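You operate a simulated robot arm through the tools that you are given. There is no shell and no other tool. Be economical: measure what you need, move in short steps, check, and stop when the job is done.

Carry out the task below with a simulated two-armed robot. There is one attempt and no reset: what you move stays moved.

## Task
Shut the hoist's controls down: stop button in, key off, main lever off and locked.
Fine: in that order; the stop button stays in; leave the joystick; the cabinet door stays shut and latched. Pinch, drop and damage nothing.
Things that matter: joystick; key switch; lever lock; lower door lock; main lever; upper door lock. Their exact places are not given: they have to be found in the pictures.

Only the result counts: the job must be done as asked and must still hold three seconds after the hand-in. Knocking over, shifting, dropping, spilling or breaking anything else fails it.

## Robot
Two 7-joint arms with two-finger parallel grippers on one trunk, on a base that drives. Base frame: it is fixed to the floor where the robot stands at the start and does not move with it; the origin is under the middle of the robot, x ahead of it, y to its left, z up. Lengths are in mm, angles in rad, forces in N, time in s.
The left shoulder is at the start at [60, 143, 837], the right one opposite. Each reaches about 887 mm from its shoulder. Places, roughly: joystick [800, 0, 1200]; key switch [700, 0, 1100]; lever lock [0, 1800, 900]; lower door lock [0, 1600, 900]; main lever [0, 1700, 1200]; upper door lock [0, 1600, 1400]. Payload 1.57 kg a hand.
The tool frame of a hand sits at the grasp point between the pads (the TCP): z along the fingers, y along the line on which they close. The tips reach 30 mm beyond it. Largest opening 110 mm; finger width 24, thickness 12; the body of the gripper, 48 by 112 mm, starts 78 mm behind the TCP.
Orientation is that of the tool frame in the base frame, as a unit quaternion [x, y, z, w]. With the fingers straight down and closing along the base's y, the tool's x points along the base's -x, its y along +y and its z along -z.

## Interface
- The arms move only by the tool step_arm. It takes "left_commands", "right_commands" or both (then of equal length, played together; a hand with none holds still); each is a list of rows, each an object of numbers (a shift or turn left out is 0, a gripper value left out holds the last): "ax", "ay", "az": the turn, a rotation vector about the tool's x, y, z in rad; "x", "y", "z": the shift along the tool's x, y, z in mm; "gripper": the finger opening in mm, from 0 to 110. In form: [{"ax": .., "ay": .., "az": .., "x": .., "y": .., "z": .., "gripper": ..}, ...]. A call has 1 to 8 rows; each row shifts and turns the commanded pose from where the row before left it, along the tool's axes as they then stand. Rows are played at 5 a second. More than 50 mm and 0.15 rad between two rows, or a gripper value outside its range, and nothing of the call is played. A pose out of reach is approached as far as the arm can. The call stops where the force on the tool passes 50 N (or 10 N more than at its start, if that is more) or the arm is blocked; 0.2 s more then pass. Each finger travels about 45 mm/s and halts on what it meets, pressing with about 42 N; the grip force reading is that of the motor and also rises with nothing between the fingers. The clock runs only during rows and for 0.2 s after the last one: add rows that do not move to give the fingers time. The reply holds the time, the measured pose of the TCP, the force on the tool along the base axes, the opening and the grip force, in the units named above and with some noise, with the torque about the TCP (base axes, N m) and any sound that the robot's microphone picked up.
- Cameras (640 x 400 px; columns grow to the right, rows downward): "scene" is now at [61.2, -10.2, 1471.1]; the picture's right is [-0.11, -0.99, 0.00], its down [-0.52, 0.05, -0.86] and it looks along [0.85, -0.09, -0.52] (base axes); focal length 258 px, centre (320, 200). "left" rides on the left gripper at [70, -16, -141] in its tool frame; the picture's right is [0.23, 0.97, 0.00], its down [-0.85, 0.20, -0.48] and it looks along [-0.47, 0.11, 0.88] (tool axes); focal length 222 px, centre (320, 200). "right" rides on the right gripper at [70, 16, -141] in its tool frame; the picture's right is [-0.23, 0.97, 0.00], its down [-0.85, -0.20, -0.48] and it looks along [-0.47, -0.11, 0.88] (tool axes); focal length 222 px, centre (320, 200).
- snapshot(camera): a new picture of that camera. No time passes.
- move_column(by): slides the trunk up (or, below 0, down) by that many mm; the arms and the scene camera ride with it, the base frame stays. It gives what a move gives, with no picture.
- roll_base(legs): drives the robot by 1 to 6 legs, each [ahead, left, turn to the left] in mm, mm and rad, along the robot's own axes; the way and the turn of a leg run together, so that a leg with both is an arc; at most 1500 mm and 3.142 rad a leg. The arms and the cameras ride along, it lands a little off, and it stops where it bumps. It gives what a move gives.
- turn_head(pan, tilt): turns the head with the scene camera to pan (to the left, within 1.501 rad either way) and tilt (down, from -0.506 to 1.204), counted from straight ahead of the robot. It gives what a move gives.
- point_at(camera, pixels): for up to 12 pixels [column, row] of the newest picture of that camera ("zoom" is the newest enlarged one), the place [x, y, z] in the base frame of the surface seen there, good to about 3 mm. No time passes.
- inspect(camera, box): a new picture of the part [left, top, right, bottom] of that camera's present view, enlarged. No time passes.
- job_done(): hands the job in; it is judged then, once.

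Keep the steps short. Do not move on a guess: measure, check each grasp and each placing, and mend mistakes. In all there are 80 turns and 78 pictures (those below and enlarged ones count). Leave the grippers open and the arms clear of the work at the hand-in unless told otherwise, and finish with a single line.

The tools are called after ">>>" as a command line: name --argument value ..., lists and objects as JSON in quotes. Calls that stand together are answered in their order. step_arm: Moves the arms, as the interface text tells. Its arguments: {"type":"object","properties":{"left_commands":{"type":"array"},"right_commands":{"type":"array"}},"required":[]} The other tools are called the same way: move_column (by) slides the trunk up or down; roll_base (legs) drives the base; turn_head (pan, tilt) turns the head that bears the scene camera; snapshot (camera) takes a picture; point_at (camera, pixels) gives the place of the surface under pixels of a picture; inspect (camera, box) takes an enlarged picture of a part of a camera's view; job_done () hands the job in.

At the start:

```text
t: 0.0
left_tool_pos: [535.4, 149.5, 1000.1]
left_orientation: [-0.001, 1.0, 0.0, -0.001]
left_force: [-0.2, -0.2, -0.3]
left_ft_torque: [0.02, 0.0, -0.01]
left_opening: 109.9
left_finger_force: 0.0
right_tool_pos: [404.7, -221.6, 999.8]
right_orientation: [0.001, 1.0, 0.001, -0.001]
right_force: [-0.1, 0.7, 0.8]
right_ft_torque: [0.01, 0.01, 0.01]
right_opening: 110.0
right_finger_force: 0.0
trunk travel left (down, up): [-436.0, 154.0]
robot x, y, heading: [-0.3, 0.6, 0.003]
head pan, tilt: [-0.106, 0.545]
```

scene: 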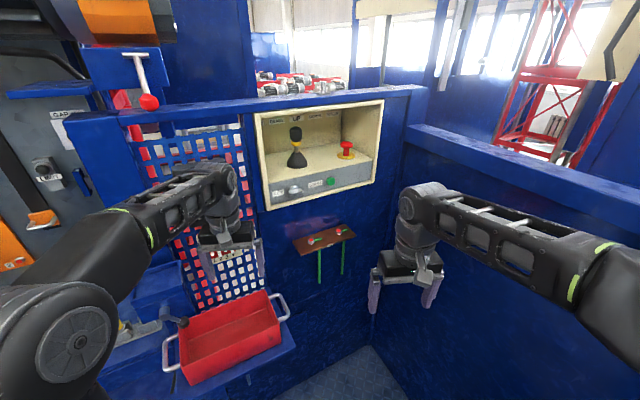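
right: 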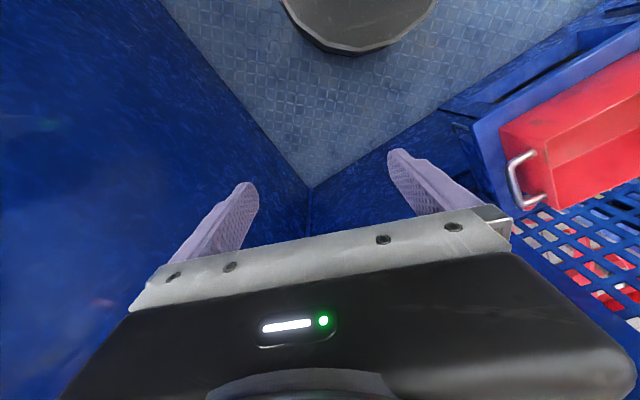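
left: 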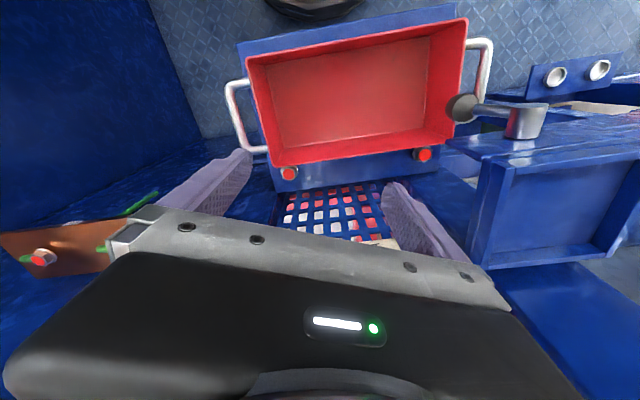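

The control box is around pixels (255-385, 100-210), with the joystick and a red mushroom button in it and a key panel below. I'll enlarge it first.

>>> inspect --camera "scene" --box '[240, 80, 400, 220]'

>>> inspect --camera "scene" --box '[0, 60, 200, 280]'

```text
2.86 times, centred on (320, 150) of scene
```

zoom: 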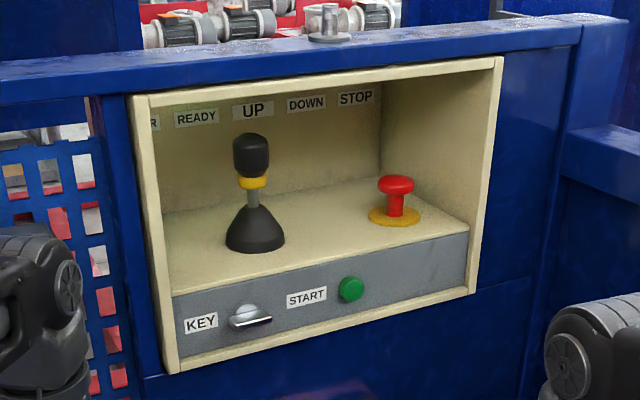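

```text
1.82 times, centred on (100, 170) of scene
```

zoom: 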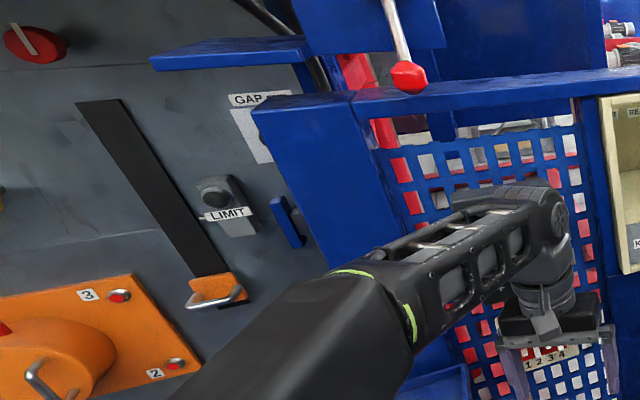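

I'll take tighter views of the key and the stop button to measure them.

>>> inspect --camera "scene" --box '[254, 120, 382, 200]'

```text
5.00 times, centred on (318, 160) of scene
```

zoom: 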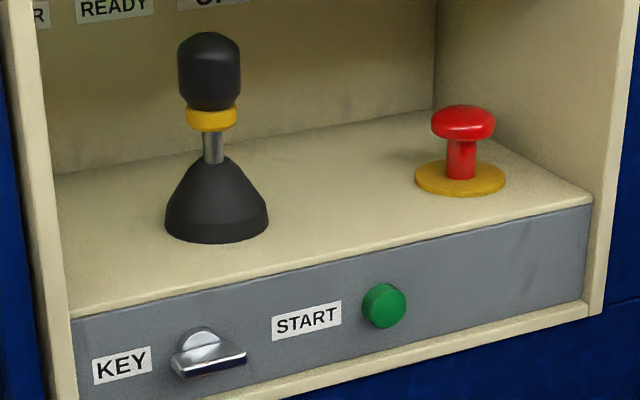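

Next I'll measure the stop cap, its plate, the key wing, the panel face, the joystick, and the box's edges.

>>> point_at --camera "zoom" --pixels '[[463, 112], [462, 128], [430, 190], [490, 190], [198, 337], [243, 354], [176, 362], [265, 350], [210, 70], [384, 290], [590, 200], [300, 370]]'

>>> point_at --camera "scene" --pixels '[[262, 112], [382, 102], [268, 205], [374, 183], [320, 107], [255, 150], [325, 240], [420, 200]]'

```text
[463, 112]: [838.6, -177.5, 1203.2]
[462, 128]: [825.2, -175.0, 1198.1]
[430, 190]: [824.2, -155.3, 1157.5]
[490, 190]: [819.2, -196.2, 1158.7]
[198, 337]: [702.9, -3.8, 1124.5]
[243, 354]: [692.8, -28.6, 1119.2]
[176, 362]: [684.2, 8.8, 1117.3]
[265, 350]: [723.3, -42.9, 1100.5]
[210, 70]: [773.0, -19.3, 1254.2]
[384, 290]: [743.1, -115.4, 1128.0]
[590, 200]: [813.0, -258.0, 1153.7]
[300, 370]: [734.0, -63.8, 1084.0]
```

```text
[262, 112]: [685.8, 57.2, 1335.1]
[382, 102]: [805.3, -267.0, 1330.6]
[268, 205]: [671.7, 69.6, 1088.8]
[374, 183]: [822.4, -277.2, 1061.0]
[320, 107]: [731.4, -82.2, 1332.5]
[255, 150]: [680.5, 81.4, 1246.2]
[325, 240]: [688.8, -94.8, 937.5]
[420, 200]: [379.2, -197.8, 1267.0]
```

The box face is yawed about 20°: its inward normal is about (0.938, 0.347). The stop cap sits at (832, -176, 1203) and presses straight down, and the key wing is horizontal at about (690, -9, 1118). Before acting I'll turn the head left to look at the cabinet.

>>> turn_head --pan 1.45 --tilt 0.2

>>> snapshot --camera "scene"

```text
t: 1.6
left_tool_pos: [535.2, 149.7, 1001.1]
left_orientation: [0.001, 1.0, 0.0, 0.0]
left_force: [-1.6, 0.0, -0.3]
left_ft_torque: [0.01, 0.0, 0.0]
left_opening: 109.9
left_finger_force: 0.0
right_tool_pos: [403.5, -220.4, 1000.0]
right_orientation: [0.0, 1.0, 0.001, 0.0]
right_force: [-0.3, 0.0, 0.0]
right_ft_torque: [-0.05, 0.0, -0.02]
right_opening: 109.9
right_finger_force: 0.1
trunk travel left (down, up): [-436.0, 154.0]
robot x, y, heading: [1.6, -2.7, -0.002]
head pan, tilt: [1.45, 0.201]
```

```text
71 pictures are left
```

scene: 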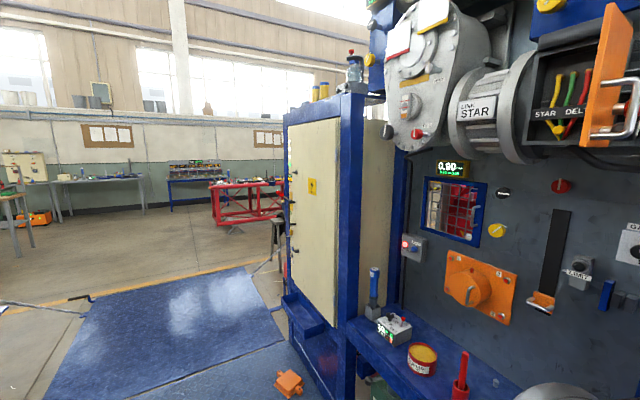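

A cream cabinet shows at (290-360, 90-330). I'll enlarge it and measure it.

>>> inspect --camera "scene" --box '[265, 90, 395, 300]'

>>> point_at --camera "scene" --pixels '[[295, 150], [335, 150], [293, 250], [294, 172], [293, 200], [335, 300], [345, 200], [312, 187], [300, 310], [350, 110], [365, 310]]'

```text
1.90 times, centred on (330, 195) of scene
```

zoom: 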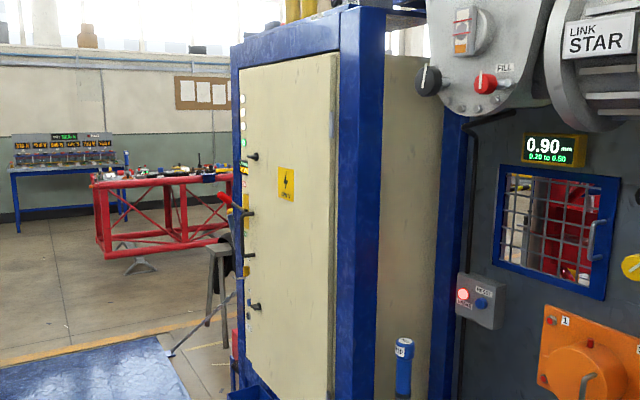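

```text
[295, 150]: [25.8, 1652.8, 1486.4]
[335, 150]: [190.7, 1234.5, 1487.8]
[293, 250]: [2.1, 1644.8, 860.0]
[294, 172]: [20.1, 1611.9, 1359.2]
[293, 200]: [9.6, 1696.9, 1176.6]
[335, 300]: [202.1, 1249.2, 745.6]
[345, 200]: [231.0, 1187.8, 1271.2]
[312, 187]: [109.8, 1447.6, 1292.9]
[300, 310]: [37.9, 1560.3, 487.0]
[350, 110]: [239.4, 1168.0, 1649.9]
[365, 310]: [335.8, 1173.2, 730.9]
```

The door face runs along (-0.366, 0.93), with its inward normal at about (0.93, 0.366). The stop button comes first. I'll raise the trunk 150 mm, turn the head back, and take a picture.

>>> move_column --by 150

>>> turn_head --pan -0.05 --tilt 0.6

>>> step_arm --right_commands '[{"x": -49, "gripper": 0}, {"x": -49}, {"x": -49}, {"x": -49}]'

>>> snapshot --camera "scene"

```text
t: 3.4
left_tool_pos: [535.2, 150.5, 1149.6]
left_orientation: [0.0, 1.0, 0.0, 0.0]
left_force: [0.0, 0.1, 0.0]
left_ft_torque: [-0.01, -0.02, 0.02]
left_opening: 110.1
left_finger_force: 0.0
right_tool_pos: [404.7, -220.5, 1149.7]
right_orientation: [0.0, 1.0, 0.0, 0.0]
right_force: [0.5, 0.9, -0.4]
right_ft_torque: [0.02, -0.03, -0.02]
right_opening: 109.9
right_finger_force: 0.0
trunk travel left (down, up): [-586.0, 4.0]
robot x, y, heading: [0.9, 1.3, -0.002]
head pan, tilt: [1.45, 0.201]
```

```text
t: 5.0
left_tool_pos: [535.1, 148.7, 1150.4]
left_orientation: [0.0, 1.0, 0.0, 0.001]
left_force: [-0.4, 0.1, 0.2]
left_ft_torque: [0.0, -0.01, -0.02]
left_opening: 110.0
left_finger_force: 0.0
right_tool_pos: [404.1, -220.5, 1150.7]
right_orientation: [0.0, 1.0, 0.001, 0.0]
right_force: [0.6, 0.3, 1.0]
right_ft_torque: [0.0, 0.0, -0.03]
right_opening: 109.9
right_finger_force: 0.0
trunk travel left (down, up): [-586.0, 4.0]
robot x, y, heading: [0.8, -1.4, 0.001]
head pan, tilt: [-0.051, 0.6]
```

```text
t: 6.0
left_tool_pos: [534.6, 146.5, 1151.3]
left_orientation: [0.001, 1.0, 0.0, 0.0]
left_force: [-0.2, -1.0, 0.2]
left_ft_torque: [0.08, 0.03, 0.02]
left_opening: 109.9
left_finger_force: 0.1
right_tool_pos: [539.5, -223.4, 1151.9]
right_orientation: [0.0, 1.0, 0.002, 0.001]
right_force: [0.3, 0.1, 0.1]
right_ft_torque: [0.03, 0.02, -0.02]
right_opening: 21.6
right_finger_force: 0.3
right hand out of reach, approached as far as the arm can: row 3, 4
trunk travel left (down, up): [-586.0, 4.0]
robot x, y, heading: [-1.5, 1.1, -0.002]
head pan, tilt: [-0.051, 0.6]
```

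```text
69 pictures are left
```

scene: 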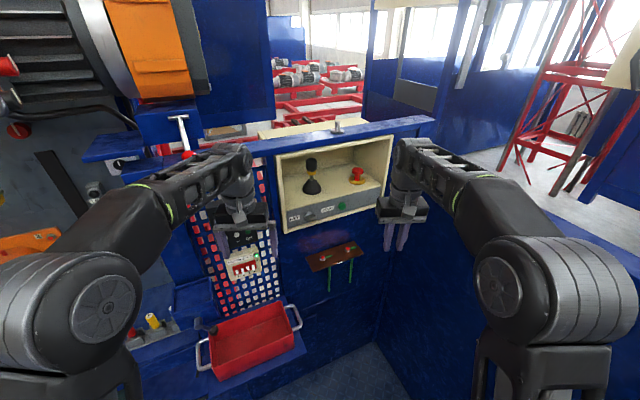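

With the fingers down, the arm stops at x≈540. I'll now pitch the right hand to horizontal, turning about tool y in negative steps.

>>> step_arm --right_commands '[{"ay": -0.1428}, {"ay": -0.1428}, {"ay": -0.1428}, {"ay": -0.1428}, {"ay": -0.1428}, {"ay": -0.1428}]'

>>> step_arm --right_commands '[{"ay": -0.1428}, {"ay": -0.1428}, {"ay": -0.1428}, {"ay": -0.1428}, {"ay": -0.1428}]'

>>> step_arm --right_commands '[{"ax": -0.118, "x": -28}, {"ax": -0.118, "x": -28}, {"ax": -0.118, "x": -27}, {}]'

```text
t: 7.4
left_tool_pos: [535.3, 149.8, 1150.7]
left_orientation: [-0.001, 1.0, 0.0, 0.0]
left_force: [-0.6, -1.1, 0.6]
left_ft_torque: [-0.01, 0.0, 0.0]
left_opening: 110.0
left_finger_force: 0.0
right_tool_pos: [539.1, -219.4, 1151.0]
right_orientation: [-0.001, 0.909, 0.002, 0.416]
right_force: [-0.5, -0.4, 0.8]
right_ft_torque: [-0.02, -0.02, 0.0]
right_opening: 0.0
right_finger_force: 21.1
trunk travel left (down, up): [-586.0, 4.0]
robot x, y, heading: [-0.5, -0.5, 0.0]
head pan, tilt: [-0.051, 0.6]
```

```text
t: 8.6
left_tool_pos: [537.5, 146.4, 1150.5]
left_orientation: [0.0, 1.0, 0.001, 0.0]
left_force: [1.1, 0.2, -0.7]
left_ft_torque: [0.01, 0.06, -0.01]
left_opening: 109.9
left_finger_force: 0.0
right_tool_pos: [549.4, -237.0, 1180.2]
right_orientation: [0.005, 0.727, -0.009, 0.686]
right_force: [-0.5, -0.6, -0.3]
right_ft_torque: [0.0, -0.02, 0.04]
right_opening: 0.2
right_finger_force: 21.6
right hand out of reach, approached as far as the arm can: row 4, 5
trunk travel left (down, up): [-586.0, 4.0]
robot x, y, heading: [3.0, 3.0, -0.004]
head pan, tilt: [-0.051, 0.6]
```

```text
t: 9.6
left_tool_pos: [535.2, 150.0, 1149.8]
left_orientation: [0.0, 1.0, 0.0, 0.0]
left_force: [0.8, 0.3, 0.3]
left_ft_torque: [0.0, -0.01, -0.01]
left_opening: 110.1
left_finger_force: 0.1
right_tool_pos: [554.3, -235.2, 1266.0]
right_orientation: [-0.118, 0.718, 0.125, 0.675]
right_force: [-0.6, 0.3, 0.4]
right_ft_torque: [0.0, -0.02, 0.02]
right_opening: 0.2
right_finger_force: 21.1
trunk travel left (down, up): [-586.0, 4.0]
robot x, y, heading: [-0.3, -0.3, -0.002]
head pan, tilt: [-0.051, 0.6]
```

The hand now points along the box normal, pitched about 3.4° down. I'll straighten the pitch and move to the front of the box above the cap: TCP near (715, -218, 1240).

>>> step_arm --right_commands '[{"ay": -0.059, "y": -14, "z": 30, "x": 5}, {"y": -13, "z": 45, "x": 5}, {"y": -13, "z": 45, "x": 6}, {"z": 30}, {}]'

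>>> snapshot --camera "scene"

>>> snapshot --camera "right"

```text
t: 10.8
left_tool_pos: [534.8, 148.8, 1151.0]
left_orientation: [0.0, 1.0, 0.0, 0.0]
left_force: [-0.2, 0.1, -0.7]
left_ft_torque: [0.0, 0.05, 0.02]
left_opening: 110.2
left_finger_force: 0.1
right_tool_pos: [707.3, -221.4, 1248.6]
right_orientation: [-0.115, 0.697, 0.128, 0.696]
right_force: [-0.3, -0.7, -0.1]
right_ft_torque: [0.0, -0.01, 0.02]
right_opening: 0.1
right_finger_force: 21.0
trunk travel left (down, up): [-586.0, 4.0]
robot x, y, heading: [-3.6, -0.4, -0.005]
head pan, tilt: [-0.051, 0.6]
```

```text
68 pictures are left
```

scene: 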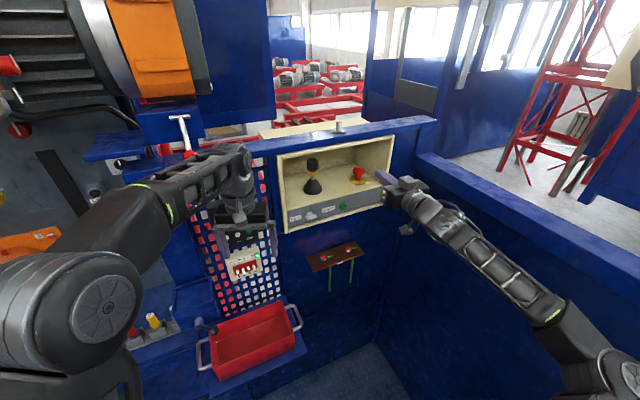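

```text
67 pictures are left
```

right: 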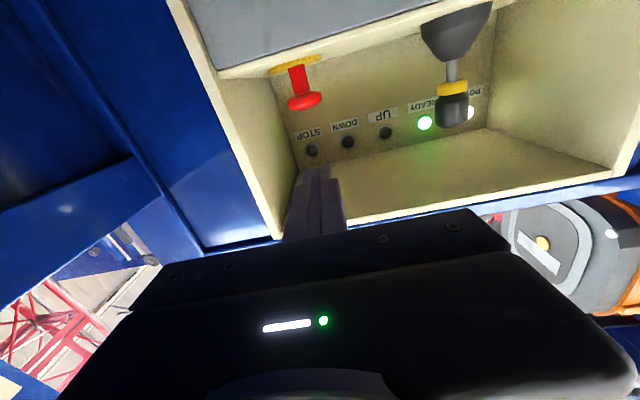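

The picture is upside down, since the camera sits under the hand. The red cap is at about (305, 100). I'll measure it from here.

>>> point_at --camera "right" --pixels '[[300, 103], [315, 98], [305, 97], [298, 72], [275, 195], [245, 110], [400, 190], [320, 140]]'

>>> inspect --camera "scene" --box '[340, 150, 440, 220]'

>>> point_at --camera "zoom" --pixels '[[120, 118], [100, 118], [140, 122]]'

```text
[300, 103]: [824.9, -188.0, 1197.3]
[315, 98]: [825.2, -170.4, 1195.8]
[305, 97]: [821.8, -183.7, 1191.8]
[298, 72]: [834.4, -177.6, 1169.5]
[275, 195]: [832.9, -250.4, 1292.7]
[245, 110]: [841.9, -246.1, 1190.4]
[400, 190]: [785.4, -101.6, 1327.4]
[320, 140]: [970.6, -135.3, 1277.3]
```

```text
5.71 times, centred on (390, 185) of scene
```

zoom: 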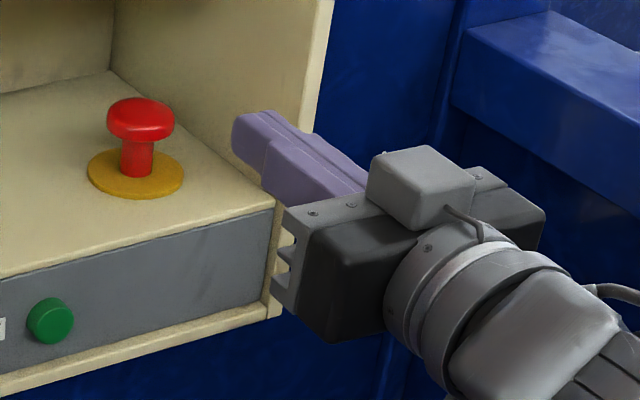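

```text
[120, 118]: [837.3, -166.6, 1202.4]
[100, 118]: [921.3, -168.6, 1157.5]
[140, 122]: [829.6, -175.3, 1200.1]
```

The cap centre is about (837, -178) with its top at 1205. I'll slide in over it with TCP at about d=703 and t=457, the finger undersides at about 1237, then lower to z≈1222.

>>> step_arm --right_commands '[{"z": 40, "y": -4}, {"z": 40}, {"z": 36}, {"x": 14}, {"x": 12}, {}]'

>>> inspect --camera "scene" --box '[340, 150, 440, 220]'

```text
t: 12.2
left_tool_pos: [534.7, 149.0, 1149.9]
left_orientation: [0.0, 1.0, 0.0, 0.0]
left_force: [-0.4, 0.1, -0.3]
left_ft_torque: [0.01, -0.01, -0.03]
left_opening: 110.1
left_finger_force: 0.1
right_tool_pos: [795.4, -194.2, 1220.8]
right_orientation: [-0.115, 0.697, 0.127, 0.696]
right_force: [0.0, 0.2, 0.0]
right_ft_torque: [0.01, -0.02, -0.02]
right_opening: 0.0
right_finger_force: 21.2
right hand out of reach, approached as far as the arm can: row 3
trunk travel left (down, up): [-586.0, 4.0]
robot x, y, heading: [-0.1, 2.2, -0.001]
head pan, tilt: [-0.051, 0.6]
```

```text
5.71 times, centred on (390, 185) of scene
```

zoom: 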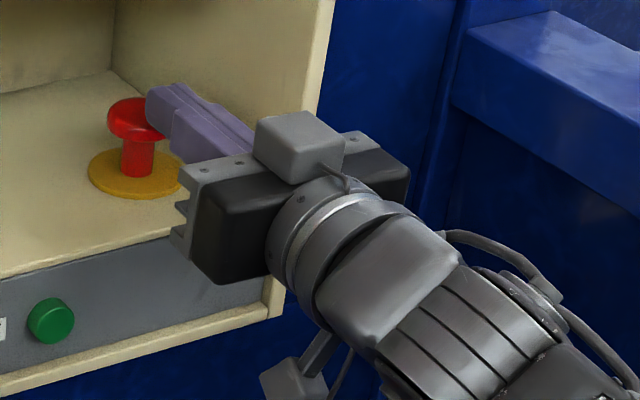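

The tip reaches only the cap's near edge (d≈709, cap centre 723). I'll try to reach 22 mm further from here.

>>> step_arm --right_commands '[{"z": 12}, {"z": 10}, {}]'

```text
t: 13.0
left_tool_pos: [535.7, 148.8, 1149.2]
left_orientation: [0.0, 1.0, 0.0, 0.0]
left_force: [0.4, 0.4, 0.7]
left_ft_torque: [0.02, 0.01, -0.01]
left_opening: 110.4
left_finger_force: 0.1
right_tool_pos: [798.8, -192.5, 1219.6]
right_orientation: [-0.113, 0.697, 0.127, 0.696]
right_force: [0.4, -0.3, 0.1]
right_ft_torque: [0.04, 0.01, 0.03]
right_opening: 0.0
right_finger_force: 21.3
right hand out of reach, approached as far as the arm can: row 1, 2
trunk travel left (down, up): [-586.0, 4.0]
robot x, y, heading: [3.9, 2.2, -0.0]
head pan, tilt: [-0.051, 0.6]
```

The arm is at its limit. I'll back the right hand out and up, pull the left hand 70 mm back to keep it clear, then drive ahead 70 mm.

>>> step_arm --right_commands '[{"x": -14}, {"x": -14}, {"z": -40}, {"z": -40}, {"z": -40}, {}]' --left_commands '[{"x": 24}, {"x": 24}, {"x": 24}, {}, {}, {}]'

>>> roll_base --legs '[[70, 0, 0]]'

```text
t: 14.4
left_tool_pos: [463.1, 147.4, 1148.3]
left_orientation: [0.001, 1.0, 0.0, -0.001]
left_force: [0.0, -0.6, 0.2]
left_ft_torque: [0.02, -0.02, 0.01]
left_opening: 110.1
left_finger_force: 0.0
right_tool_pos: [684.0, -240.1, 1243.7]
right_orientation: [-0.114, 0.698, 0.128, 0.696]
right_force: [-0.8, -0.2, 0.2]
right_ft_torque: [0.01, 0.02, 0.01]
right_opening: 0.0
right_finger_force: 21.0
right hand out of reach, approached as far as the arm can: row 1, 2
trunk travel left (down, up): [-586.0, 4.0]
robot x, y, heading: [-2.8, 0.1, -0.002]
head pan, tilt: [-0.051, 0.6]
```

```text
t: 15.4
left_tool_pos: [534.4, 148.0, 1147.6]
left_orientation: [0.0, 1.0, 0.001, 0.0]
left_force: [0.1, 0.2, -0.3]
left_ft_torque: [0.04, 0.06, -0.02]
left_opening: 110.2
left_finger_force: 0.0
right_tool_pos: [755.7, -240.2, 1241.7]
right_orientation: [-0.114, 0.698, 0.128, 0.696]
right_force: [0.4, 0.8, -0.6]
right_ft_torque: [0.0, -0.04, 0.02]
right_opening: 0.0
right_finger_force: 21.2
trunk travel left (down, up): [-586.0, 4.0]
robot x, y, heading: [68.1, 2.3, -0.003]
head pan, tilt: [-0.051, 0.6]
```

Now TCP is at d=625, t=487, and I want d=703, t=457. I'll shift left 30, go in 78, then come down 20.

>>> step_arm --right_commands '[{"y": 30}, {"z": 40}, {"z": 38}, {"x": 20}, {}]'

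>>> inspect --camera "scene" --box '[340, 150, 440, 220]'

```text
t: 16.6
left_tool_pos: [533.3, 146.8, 1149.6]
left_orientation: [0.001, 1.0, 0.0, 0.001]
left_force: [0.2, 0.2, 0.2]
left_ft_torque: [-0.03, -0.06, 0.03]
left_opening: 110.1
left_finger_force: 0.0
right_tool_pos: [817.5, -186.5, 1223.7]
right_orientation: [-0.113, 0.698, 0.127, 0.696]
right_force: [-0.2, 0.4, 0.4]
right_ft_torque: [0.02, 0.01, -0.03]
right_opening: 0.0
right_finger_force: 21.2
trunk travel left (down, up): [-586.0, 4.0]
robot x, y, heading: [70.0, -1.7, 0.0]
head pan, tilt: [-0.051, 0.6]
```

```text
5.71 times, centred on (390, 185) of scene
```

zoom: 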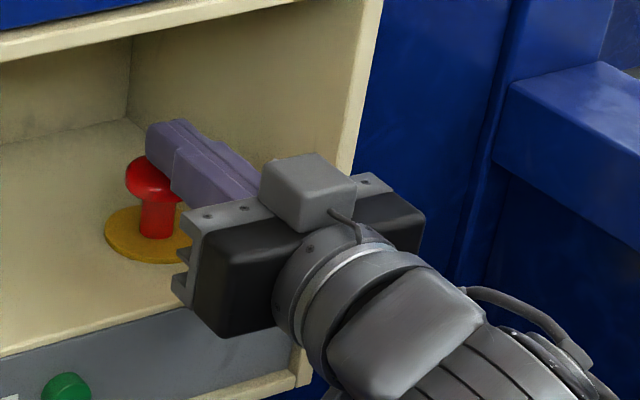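

The finger is over the cap. I'll shift 4 mm left and press down in small steps, watching for the force and a click.

>>> step_arm --right_commands '[{"y": 4, "x": 4}, {"x": 4}, {"x": 3}, {"x": 3}, {"x": 3}, {"x": 3}]'

```text
t: 18.0
left_tool_pos: [532.8, 148.4, 1148.7]
left_orientation: [0.001, 1.0, 0.001, 0.001]
left_force: [-0.6, -0.2, 0.0]
left_ft_torque: [-0.01, 0.0, -0.02]
left_opening: 110.0
left_finger_force: 0.1
right_tool_pos: [813.2, -181.9, 1208.5]
right_orientation: [-0.114, 0.696, 0.128, 0.698]
right_force: [3.6, -0.2, 9.3]
right_ft_torque: [0.04, -0.34, -0.03]
right_opening: 0.0
right_finger_force: 21.5
trunk travel left (down, up): [-586.0, 4.0]
robot x, y, heading: [67.6, -2.3, -0.003]
head pan, tilt: [-0.051, 0.6]
```

Contact at 9 N. I'll press further.

>>> step_arm --right_commands '[{"x": 3}, {"x": 3}, {"x": 3}, {"x": 3}, {"x": 3}]'

>>> inspect --camera "scene" --box '[260, 130, 440, 240]'

```text
t: 19.0
left_tool_pos: [531.7, 148.5, 1148.8]
left_orientation: [0.0, 1.0, 0.0, 0.001]
left_force: [0.6, -0.1, 0.4]
left_ft_torque: [0.02, 0.04, 0.0]
left_opening: 109.9
left_finger_force: 0.1
right_tool_pos: [813.8, -181.4, 1207.2]
right_orientation: [-0.115, 0.687, 0.131, 0.706]
right_force: [-0.1, 0.6, 11.4]
right_ft_torque: [0.09, -0.28, 0.19]
right_opening: 0.0
right_finger_force: 22.0
trunk travel left (down, up): [-586.0, 4.0]
robot x, y, heading: [72.1, -0.6, -0.002]
head pan, tilt: [-0.051, 0.6]
stopped in row 4 (right hand): the force on the tool passed its limit at 51 N (the readings are from after the stop); the commanded pose is now the measured one
```

```text
3.56 times, centred on (350, 185) of scene
```

zoom: 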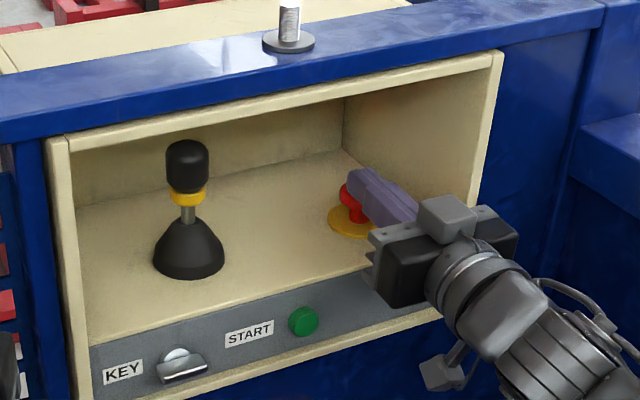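

The press stopped at 51 N and the cap looks lower. I'll lift, back off, and measure the cap height.

>>> step_arm --right_commands '[{"x": -15}, {"x": -15}, {"z": -45}, {"z": -45}, {}]'

>>> inspect --camera "scene" --box '[330, 130, 430, 210]'

>>> inspect --camera "right" --box '[160, 20, 500, 240]'

```text
t: 20.2
left_tool_pos: [533.4, 147.9, 1148.6]
left_orientation: [0.001, 1.0, 0.0, 0.0]
left_force: [0.6, 0.7, -0.2]
left_ft_torque: [0.01, 0.01, -0.01]
left_opening: 109.9
left_finger_force: 0.0
right_tool_pos: [728.3, -211.4, 1231.9]
right_orientation: [-0.115, 0.69, 0.129, 0.702]
right_force: [0.0, 0.0, -0.3]
right_ft_torque: [0.04, 0.02, 0.01]
right_opening: 0.0
right_finger_force: 21.0
trunk travel left (down, up): [-586.0, 4.0]
robot x, y, heading: [70.5, 2.9, 0.004]
head pan, tilt: [-0.051, 0.6]
```

```text
5.00 times, centred on (380, 170) of scene
```

zoom: 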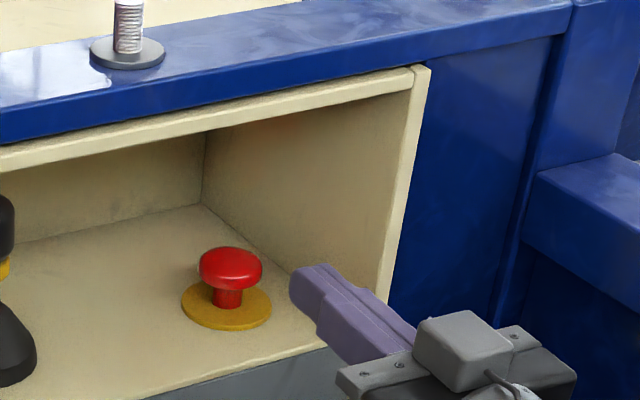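

```text
1.82 times, centred on (330, 130) of right
```

zoom: 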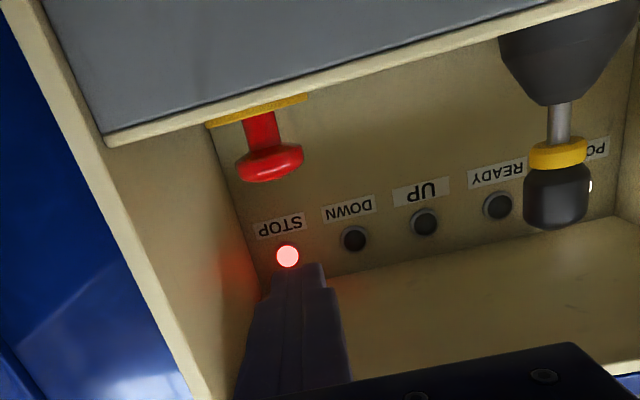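

The STOP lamp is lit and the cap sits lower, so it is latched. Next is the key, so I'll look at it closely.

>>> inspect --camera "scene" --box '[270, 195, 350, 245]'

>>> point_at --camera "zoom" --pixels '[[280, 200], [330, 210], [200, 220], [320, 170]]'

```text
8.00 times, centred on (310, 220) of scene
```

zoom: 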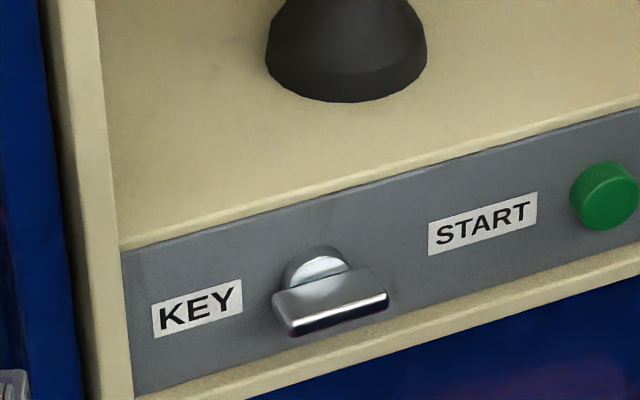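

```text
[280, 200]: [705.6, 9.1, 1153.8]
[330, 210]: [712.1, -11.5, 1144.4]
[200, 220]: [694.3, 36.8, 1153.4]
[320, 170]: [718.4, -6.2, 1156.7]
```

I'll measure the wing's faces and ends in this zoom.

>>> point_at --camera "zoom" --pixels '[[290, 328], [383, 303], [280, 305], [372, 275], [335, 312], [320, 262], [330, 285], [250, 340], [400, 260], [340, 370], [340, 325]]'

```text
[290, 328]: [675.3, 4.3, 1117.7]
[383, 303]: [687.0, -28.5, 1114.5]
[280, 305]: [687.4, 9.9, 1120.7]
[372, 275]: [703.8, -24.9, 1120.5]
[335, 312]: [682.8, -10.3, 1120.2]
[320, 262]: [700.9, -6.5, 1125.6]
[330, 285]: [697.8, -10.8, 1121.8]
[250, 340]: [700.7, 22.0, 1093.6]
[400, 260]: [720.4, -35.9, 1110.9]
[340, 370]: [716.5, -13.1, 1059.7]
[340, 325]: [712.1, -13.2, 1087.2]
```

The wing spans t 229-267 and z about 1110-1121, with its front at d=636 and the panel at d=664. I'll back the hand out and move it in front of the key, lifting the left hand a little for room.

>>> step_arm --right_commands '[{"z": -49, "ay": 0.021}, {"y": 41, "x": 23}, {"y": 41, "x": 23}, {"y": 41, "x": 23}, {"y": 40, "x": 23}, {"y": 40, "x": 23}, {}]' --left_commands '[{"z": -20}, {"z": -20}, {"z": -20}, {}, {}, {}, {}]'

>>> step_arm --right_commands '[{"az": 0.1428, "gripper": 50}, {"az": 0.1428}, {"az": 0.1428}, {"az": 0.1428}, {"az": 0.1428}, {"az": 0.1428}]'

>>> step_arm --right_commands '[{"az": 0.1428}, {"az": 0.1428}, {"az": 0.1428}, {"az": 0.1428}, {"az": 0.1428}, {}]'

>>> snapshot --camera "scene"

>>> snapshot --camera "right"

```text
t: 21.8
left_tool_pos: [534.8, 147.7, 1168.5]
left_orientation: [0.001, 1.0, 0.0, 0.001]
left_force: [-0.4, -0.8, -0.6]
left_ft_torque: [-0.01, 0.04, 0.0]
left_opening: 110.0
left_finger_force: 0.0
left hand out of reach, approached as far as the arm can: row 2, 3
right_tool_pos: [613.2, -64.3, 1187.1]
right_orientation: [-0.119, 0.703, 0.13, 0.689]
right_force: [-0.2, -0.9, -1.0]
right_ft_torque: [0.01, 0.01, -0.01]
right_opening: 0.0
right_finger_force: 21.4
right hand out of reach, approached as far as the arm can: row 4, 5, 6
trunk travel left (down, up): [-586.0, 4.0]
robot x, y, heading: [71.1, 0.6, -0.002]
head pan, tilt: [-0.051, 0.6]
```

```text
t: 23.2
left_tool_pos: [533.7, 146.9, 1168.0]
left_orientation: [0.001, 1.0, 0.0, 0.0]
left_force: [0.2, -0.3, -0.7]
left_ft_torque: [-0.01, 0.02, 0.01]
left_opening: 110.0
left_finger_force: 0.1
right_tool_pos: [610.8, -68.4, 1193.1]
right_orientation: [0.186, 0.683, 0.406, 0.578]
right_force: [0.2, 0.0, -0.2]
right_ft_torque: [-0.02, -0.02, 0.0]
right_opening: 49.9
right_finger_force: 0.1
right hand out of reach, approached as far as the arm can: row 1
trunk travel left (down, up): [-586.0, 4.0]
robot x, y, heading: [69.9, 2.2, -0.001]
head pan, tilt: [-0.051, 0.6]
```

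```text
t: 24.6
left_tool_pos: [533.9, 148.7, 1168.8]
left_orientation: [0.002, 1.0, 0.0, 0.0]
left_force: [0.5, -0.3, -0.5]
left_ft_torque: [0.02, -0.01, 0.0]
left_opening: 110.1
left_finger_force: 0.0
right_tool_pos: [612.9, -69.5, 1192.8]
right_orientation: [0.412, 0.576, 0.582, 0.4]
right_force: [-0.2, -0.9, -0.5]
right_ft_torque: [-0.01, 0.0, 0.02]
right_opening: 50.2
right_finger_force: 0.0
trunk travel left (down, up): [-586.0, 4.0]
robot x, y, heading: [69.8, -3.1, -0.003]
head pan, tilt: [-0.051, 0.6]
```

```text
59 pictures are left
```

scene: 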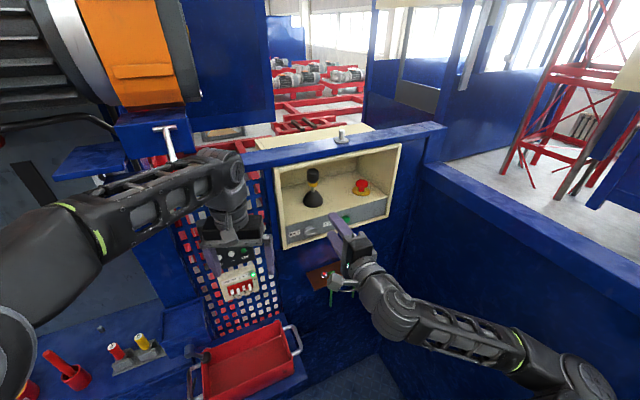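

```text
58 pictures are left
```

right: 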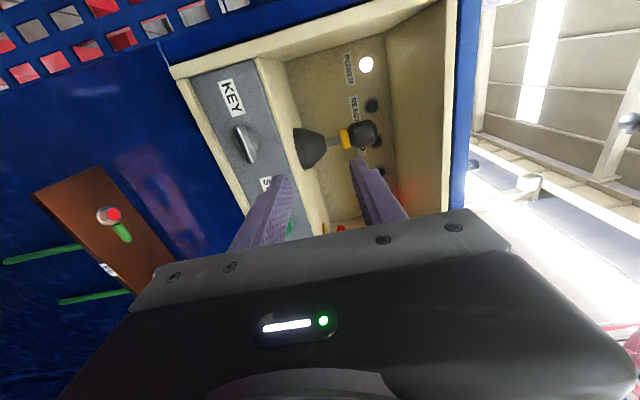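

The hand is square to the panel but high and to the right: d=551, t=278, z=1193, against a target of t=248, z=1115. I'll lower the trunk 78 mm and shift 30 left.

>>> move_column --by -78

>>> step_arm --right_commands '[{"x": 15, "z": 8}, {"x": 15, "z": 8}, {}]'

>>> snapshot --camera "right"

```text
t: 25.7
left_tool_pos: [534.0, 149.0, 1090.8]
left_orientation: [0.001, 1.0, 0.0, -0.001]
left_force: [-0.3, 0.7, -0.5]
left_ft_torque: [0.0, 0.01, 0.01]
left_opening: 109.9
left_finger_force: 0.1
right_tool_pos: [611.7, -68.5, 1115.2]
right_orientation: [0.411, 0.576, 0.582, 0.401]
right_force: [-0.4, 0.6, 1.0]
right_ft_torque: [0.01, 0.02, -0.01]
right_opening: 50.1
right_finger_force: 0.1
trunk travel left (down, up): [-508.0, 82.0]
robot x, y, heading: [67.9, 1.2, 0.001]
head pan, tilt: [-0.051, 0.6]
```

```text
t: 26.5
left_tool_pos: [533.5, 148.1, 1090.4]
left_orientation: [0.001, 1.0, 0.0, 0.0]
left_force: [0.3, 0.0, -0.6]
left_ft_torque: [-0.03, 0.0, 0.03]
left_opening: 110.1
left_finger_force: 0.1
right_tool_pos: [615.7, -37.3, 1124.3]
right_orientation: [0.413, 0.578, 0.58, 0.399]
right_force: [-1.2, 0.6, -1.1]
right_ft_torque: [0.02, 0.02, 0.01]
right_opening: 50.2
right_finger_force: 0.1
right hand out of reach, approached as far as the arm can: row 1, 2
trunk travel left (down, up): [-508.0, 82.0]
robot x, y, heading: [71.0, -3.8, -0.006]
head pan, tilt: [-0.051, 0.6]
```

```text
57 pictures are left
```

right: 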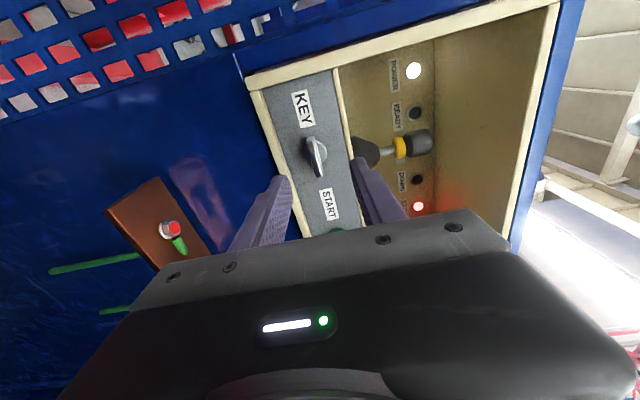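

t=248.6 is right, but z is 1124. I'll measure the key wing from this view before going in.

>>> inspect --camera "right" --box '[270, 80, 390, 220]'

>>> point_at --camera "right" --pixels '[[307, 138], [323, 171], [322, 153], [313, 157], [317, 155], [300, 155]]'

```text
2.86 times, centred on (330, 150) of right
```

zoom: 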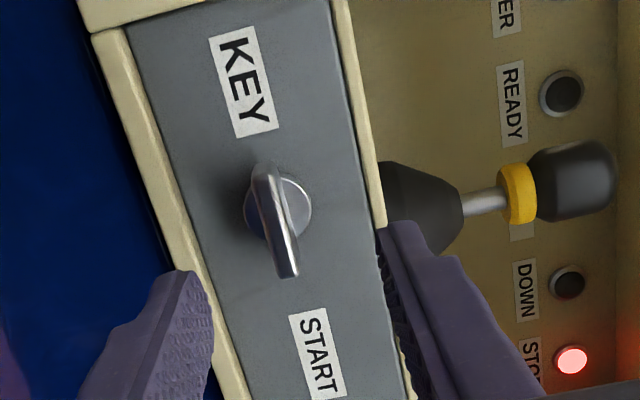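

```text
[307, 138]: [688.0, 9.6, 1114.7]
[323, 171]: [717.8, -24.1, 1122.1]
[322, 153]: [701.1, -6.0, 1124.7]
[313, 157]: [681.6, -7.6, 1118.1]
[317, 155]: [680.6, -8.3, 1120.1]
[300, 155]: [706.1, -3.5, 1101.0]
```

The wing's centre is about z=1116 and it lies level. I'll go in to d≈619 with y -8.

>>> step_arm --right_commands '[{"z": 15, "y": -4}, {"z": 15, "y": -4}, {"z": 12}, {"z": 12}, {}]'

>>> inspect --camera "right" --box '[230, 80, 450, 230]'

>>> inspect --camera "scene" --box '[250, 160, 410, 260]'

```text
t: 27.7
left_tool_pos: [533.6, 148.8, 1090.7]
left_orientation: [0.001, 1.0, 0.0, 0.0]
left_force: [0.3, -0.5, 0.0]
left_ft_torque: [0.01, 0.0, 0.02]
left_opening: 110.0
left_finger_force: 0.0
right_tool_pos: [666.0, -26.8, 1130.9]
right_orientation: [0.412, 0.58, 0.58, 0.398]
right_force: [0.5, -0.1, -0.1]
right_ft_torque: [0.02, 0.0, -0.01]
right_opening: 50.1
right_finger_force: 0.0
right hand out of reach, approached as far as the arm can: row 1, 2, 4
trunk travel left (down, up): [-508.0, 82.0]
robot x, y, heading: [71.7, 0.7, -0.002]
head pan, tilt: [-0.051, 0.6]
```

```text
2.67 times, centred on (340, 155) of right
```

zoom: 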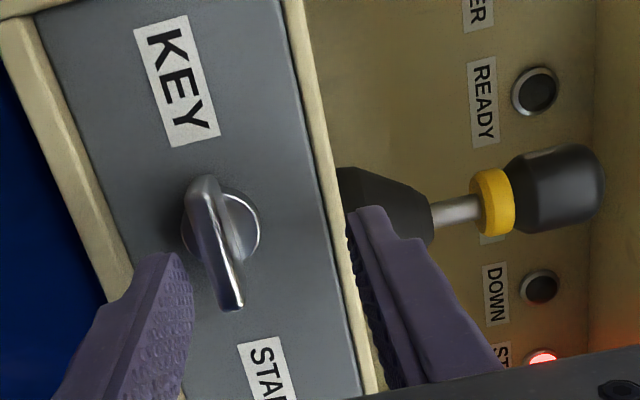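

```text
4.00 times, centred on (330, 210) of scene
```

zoom: 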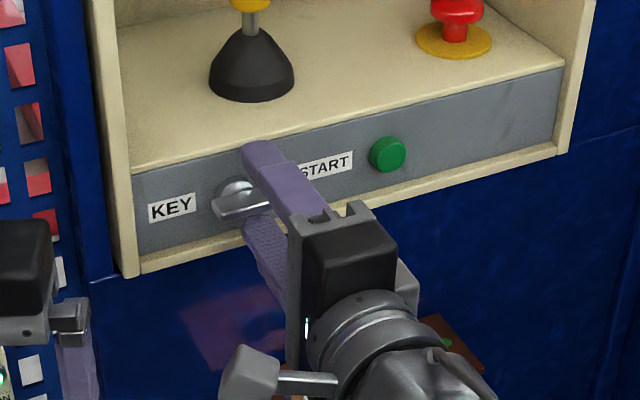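

The arm is too folded to get lower. I'll drive the base straight back 100 mm, which pulls the open fingers off the wing, and then reach in again with a longer arm.

>>> roll_base --legs '[[-100, 0, 0]]'

>>> step_arm --right_commands '[{"y": -7}, {"y": -7}, {}]'

```text
t: 28.9
left_tool_pos: [434.8, 147.0, 1091.1]
left_orientation: [0.002, 1.0, 0.0, 0.002]
left_force: [-1.0, 0.2, -0.7]
left_ft_torque: [-0.01, -0.04, -0.01]
left_opening: 110.1
left_finger_force: 0.1
right_tool_pos: [567.5, -26.6, 1133.5]
right_orientation: [0.413, 0.578, 0.58, 0.399]
right_force: [-0.8, 0.4, -1.0]
right_ft_torque: [-0.04, -0.01, -0.02]
right_opening: 50.2
right_finger_force: 0.0
trunk travel left (down, up): [-508.0, 82.0]
robot x, y, heading: [-23.7, -1.2, -0.006]
head pan, tilt: [-0.051, 0.6]
```

```text
t: 29.7
left_tool_pos: [434.5, 147.7, 1090.4]
left_orientation: [0.002, 1.0, 0.0, 0.001]
left_force: [-0.6, -0.6, 0.2]
left_ft_torque: [-0.01, 0.0, -0.04]
left_opening: 110.1
left_finger_force: 0.0
right_tool_pos: [568.2, -31.1, 1124.8]
right_orientation: [0.414, 0.581, 0.578, 0.397]
right_force: [-0.2, -0.1, 0.2]
right_ft_torque: [0.02, 0.01, 0.05]
right_opening: 50.0
right_finger_force: 0.0
right hand out of reach, approached as far as the arm can: row 2
trunk travel left (down, up): [-508.0, 82.0]
robot x, y, heading: [-27.6, -3.1, 0.001]
head pan, tilt: [-0.051, 0.6]
```

Now I'll move to (667, -18, 1116): +97 along z, -21 in x, and -9 in y.

>>> step_arm --right_commands '[{"z": 25, "x": -11}, {"z": 25, "x": -10}, {"z": 20}, {"z": 10, "y": -4}, {"y": -4}, {}]'

```text
t: 31.1
left_tool_pos: [435.8, 148.0, 1091.0]
left_orientation: [0.001, 1.0, 0.001, 0.0]
left_force: [0.1, -0.2, 0.2]
left_ft_torque: [0.02, -0.01, 0.01]
left_opening: 110.0
left_finger_force: 0.0
right_tool_pos: [638.4, -49.2, 1116.0]
right_orientation: [0.413, 0.581, 0.578, 0.396]
right_force: [-0.6, 0.7, 0.0]
right_ft_torque: [0.0, 0.0, -0.01]
right_opening: 50.4
right_finger_force: 0.1
right hand out of reach, approached as far as the arm can: row 2, 3, 4
trunk travel left (down, up): [-508.0, 82.0]
robot x, y, heading: [-29.2, -2.1, -0.005]
head pan, tilt: [-0.051, 0.6]
```

d=582, t=268, z=1116. I need 20 more to the left and 37 further in.

>>> step_arm --right_commands '[{"x": 10, "z": 10}, {"x": 10, "z": 10}, {"z": 10}, {"z": 7}, {}]'

```text
t: 32.3
left_tool_pos: [436.5, 146.5, 1089.8]
left_orientation: [0.001, 1.0, 0.0, 0.001]
left_force: [0.4, -0.4, -0.2]
left_ft_torque: [-0.03, 0.03, -0.01]
left_opening: 110.3
left_finger_force: 0.0
right_tool_pos: [649.2, -53.7, 1116.4]
right_orientation: [0.413, 0.58, 0.58, 0.397]
right_force: [0.5, -0.2, 0.5]
right_ft_torque: [0.0, 0.0, -0.03]
right_opening: 50.0
right_finger_force: 0.0
right hand out of reach, approached as far as the arm can: row 1, 2, 3, 4
trunk travel left (down, up): [-508.0, 82.0]
robot x, y, heading: [-27.9, -4.7, -0.005]
head pan, tilt: [-0.051, 0.6]
```

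The arm can't go further left in this stance. Turning the base left so it faces the box squarely should help. I'll back the fingers off first and check the room on the left.

>>> step_arm --right_commands '[{"z": -30}, {"z": -30}, {}]'

>>> turn_head --pan 0.6 --tilt 1.0

>>> snapshot --camera "scene"

>>> point_at --camera "scene" --pixels '[[60, 150], [120, 60], [250, 100], [320, 100], [100, 300], [300, 350], [400, 300], [450, 150], [200, 200], [40, 250]]'

```text
t: 33.1
left_tool_pos: [436.0, 147.7, 1089.6]
left_orientation: [0.002, 1.0, -0.001, 0.001]
left_force: [0.2, 0.5, 0.9]
left_ft_torque: [0.01, -0.02, -0.02]
left_opening: 110.0
left_finger_force: 0.0
right_tool_pos: [593.5, -73.9, 1115.6]
right_orientation: [0.413, 0.579, 0.579, 0.399]
right_force: [1.2, 0.7, 0.2]
right_ft_torque: [0.01, -0.01, 0.02]
right_opening: 49.9
right_finger_force: 0.0
trunk travel left (down, up): [-508.0, 82.0]
robot x, y, heading: [-26.5, 2.3, -0.007]
head pan, tilt: [-0.051, 0.6]
```

```text
t: 34.1
left_tool_pos: [435.9, 147.4, 1090.4]
left_orientation: [0.002, 1.0, 0.0, 0.0]
left_force: [0.1, -0.5, 0.1]
left_ft_torque: [-0.01, 0.03, -0.04]
left_opening: 110.1
left_finger_force: 0.1
right_tool_pos: [593.5, -73.0, 1116.4]
right_orientation: [0.412, 0.579, 0.58, 0.398]
right_force: [0.3, -0.6, -0.5]
right_ft_torque: [-0.01, -0.04, -0.02]
right_opening: 50.0
right_finger_force: 0.0
trunk travel left (down, up): [-508.0, 82.0]
robot x, y, heading: [-24.7, 1.6, -0.005]
head pan, tilt: [0.6, 1.0]
```

```text
53 pictures are left
```

scene: 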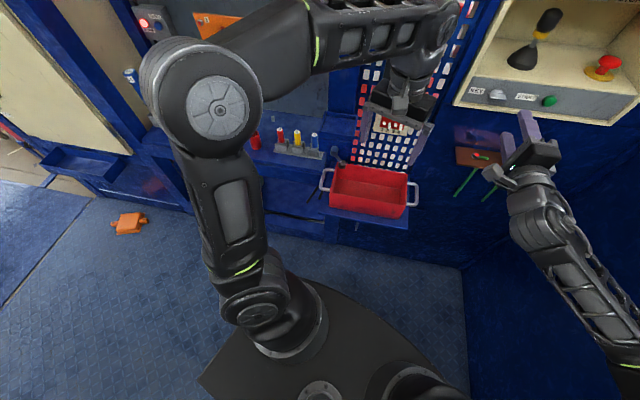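

```text
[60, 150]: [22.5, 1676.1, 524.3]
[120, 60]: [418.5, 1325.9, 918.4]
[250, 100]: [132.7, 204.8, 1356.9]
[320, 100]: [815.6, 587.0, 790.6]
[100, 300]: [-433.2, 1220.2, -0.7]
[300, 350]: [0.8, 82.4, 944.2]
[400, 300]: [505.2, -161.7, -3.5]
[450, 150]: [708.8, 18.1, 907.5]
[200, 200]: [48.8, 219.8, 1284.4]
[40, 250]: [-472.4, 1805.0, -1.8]
```

The floor around the base is clear. I'll retract the right hand back and to the right, then turn the base left 0.35 in place.

>>> step_arm --right_commands '[{"x": -30, "z": -30}, {"x": -30, "z": -30}, {"x": -30}, {}]'

>>> roll_base --legs '[[0, 0, 0.354]]'

>>> turn_head --pan -0.3 --tilt 0.6

>>> snapshot --camera "scene"

```text
t: 35.1
left_tool_pos: [435.7, 147.6, 1090.0]
left_orientation: [0.002, 1.0, 0.0, 0.0]
left_force: [0.6, 0.2, 0.4]
left_ft_torque: [-0.01, 0.0, -0.01]
left_opening: 110.1
left_finger_force: 0.1
right_tool_pos: [565.3, -180.1, 1116.0]
right_orientation: [0.413, 0.579, 0.58, 0.398]
right_force: [-0.8, 0.0, 0.3]
right_ft_torque: [0.02, -0.01, 0.02]
right_opening: 50.2
right_finger_force: 0.2
trunk travel left (down, up): [-508.0, 82.0]
robot x, y, heading: [-27.3, 2.1, -0.003]
head pan, tilt: [0.6, 1.0]
```

```text
t: 36.6
left_tool_pos: [355.3, 300.6, 1090.3]
left_orientation: [-0.176, 0.984, 0.0, 0.0]
left_force: [0.5, -0.4, 0.1]
left_ft_torque: [-0.04, -0.03, 0.02]
left_opening: 110.1
left_finger_force: 0.1
right_tool_pos: [591.0, 37.7, 1115.5]
right_orientation: [0.304, 0.642, 0.641, 0.29]
right_force: [0.4, 0.3, -0.6]
right_ft_torque: [-0.01, 0.02, 0.01]
right_opening: 50.2
right_finger_force: 0.0
trunk travel left (down, up): [-508.0, 82.0]
robot x, y, heading: [-28.1, -0.9, 0.354]
head pan, tilt: [0.6, 1.0]
```

```text
t: 37.8
left_tool_pos: [356.2, 299.5, 1089.8]
left_orientation: [-0.175, 0.985, 0.0, 0.0]
left_force: [0.1, -0.6, -0.1]
left_ft_torque: [-0.01, 0.03, -0.02]
left_opening: 110.2
left_finger_force: 0.0
right_tool_pos: [592.1, 38.1, 1115.9]
right_orientation: [0.305, 0.642, 0.641, 0.289]
right_force: [0.8, -0.5, 0.5]
right_ft_torque: [-0.04, -0.02, 0.02]
right_opening: 49.8
right_finger_force: 0.1
trunk travel left (down, up): [-508.0, 82.0]
robot x, y, heading: [-26.8, 1.2, 0.357]
head pan, tilt: [-0.3, 0.6]
```

```text
52 pictures are left
```

scene: 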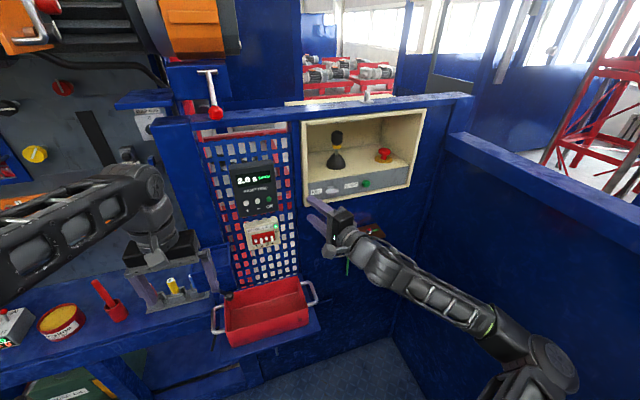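

Now I'll turn the hand back square to the panel (ay -0.354) and shift 78 mm right to t=248.

>>> step_arm --right_commands '[{"ay": -0.118}, {"ay": -0.118}, {"ay": -0.118}, {"x": -39}, {"x": -39}, {}]'

>>> inspect --camera "right" --box '[200, 60, 440, 230]'

```text
t: 39.2
left_tool_pos: [355.2, 300.0, 1090.8]
left_orientation: [-0.175, 0.984, 0.0, 0.0]
left_force: [-0.2, 0.0, -0.6]
left_ft_torque: [0.01, 0.03, 0.01]
left_opening: 109.9
left_finger_force: 0.0
right_tool_pos: [618.2, -39.3, 1123.1]
right_orientation: [0.413, 0.58, 0.578, 0.399]
right_force: [-0.2, -0.3, 0.0]
right_ft_torque: [0.0, -0.02, 0.01]
right_opening: 50.0
right_finger_force: 0.0
right hand out of reach, approached as far as the arm can: row 3
trunk travel left (down, up): [-508.0, 82.0]
robot x, y, heading: [-28.6, -0.2, 0.348]
head pan, tilt: [-0.3, 0.6]
```

```text
2.35 times, centred on (320, 145) of right
```

zoom: 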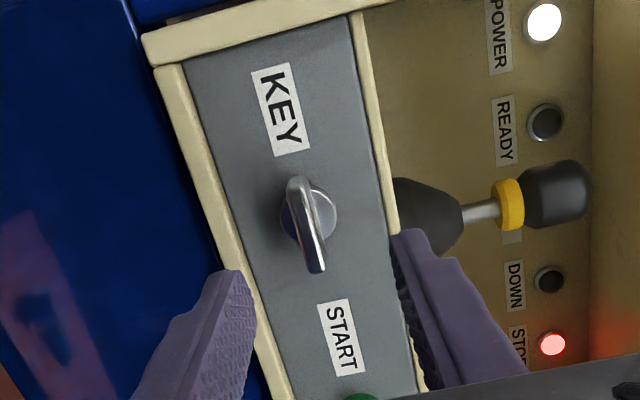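

d=566, t=251, z=1123. I'll drop 7, go 3 left, and advance 53.

>>> step_arm --right_commands '[{"y": -7, "x": 3}, {"z": 18}, {"z": 18}, {"z": 17}, {}]'

>>> inspect --camera "right" --box '[200, 60, 440, 230]'

```text
t: 40.4
left_tool_pos: [355.3, 299.5, 1090.6]
left_orientation: [-0.176, 0.984, 0.001, 0.001]
left_force: [-0.7, -0.4, -0.5]
left_ft_torque: [0.02, 0.0, -0.02]
left_opening: 110.1
left_finger_force: 0.0
right_tool_pos: [666.5, -20.1, 1116.5]
right_orientation: [0.412, 0.582, 0.577, 0.399]
right_force: [-0.3, -0.9, -0.4]
right_ft_torque: [-0.01, -0.01, 0.01]
right_opening: 50.0
right_finger_force: 0.1
trunk travel left (down, up): [-508.0, 82.0]
robot x, y, heading: [-26.9, -0.8, 0.35]
head pan, tilt: [-0.3, 0.6]
```

```text
2.35 times, centred on (320, 145) of right
```

zoom: 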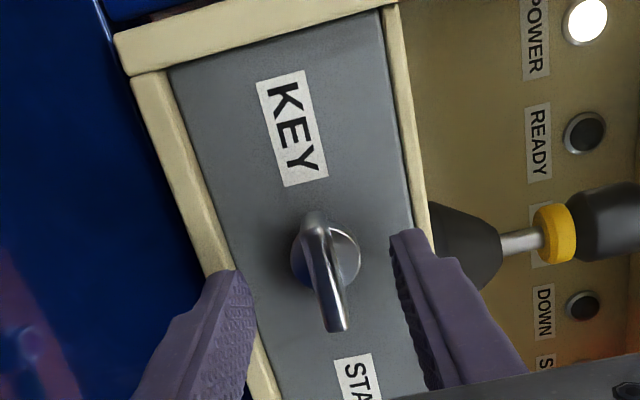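

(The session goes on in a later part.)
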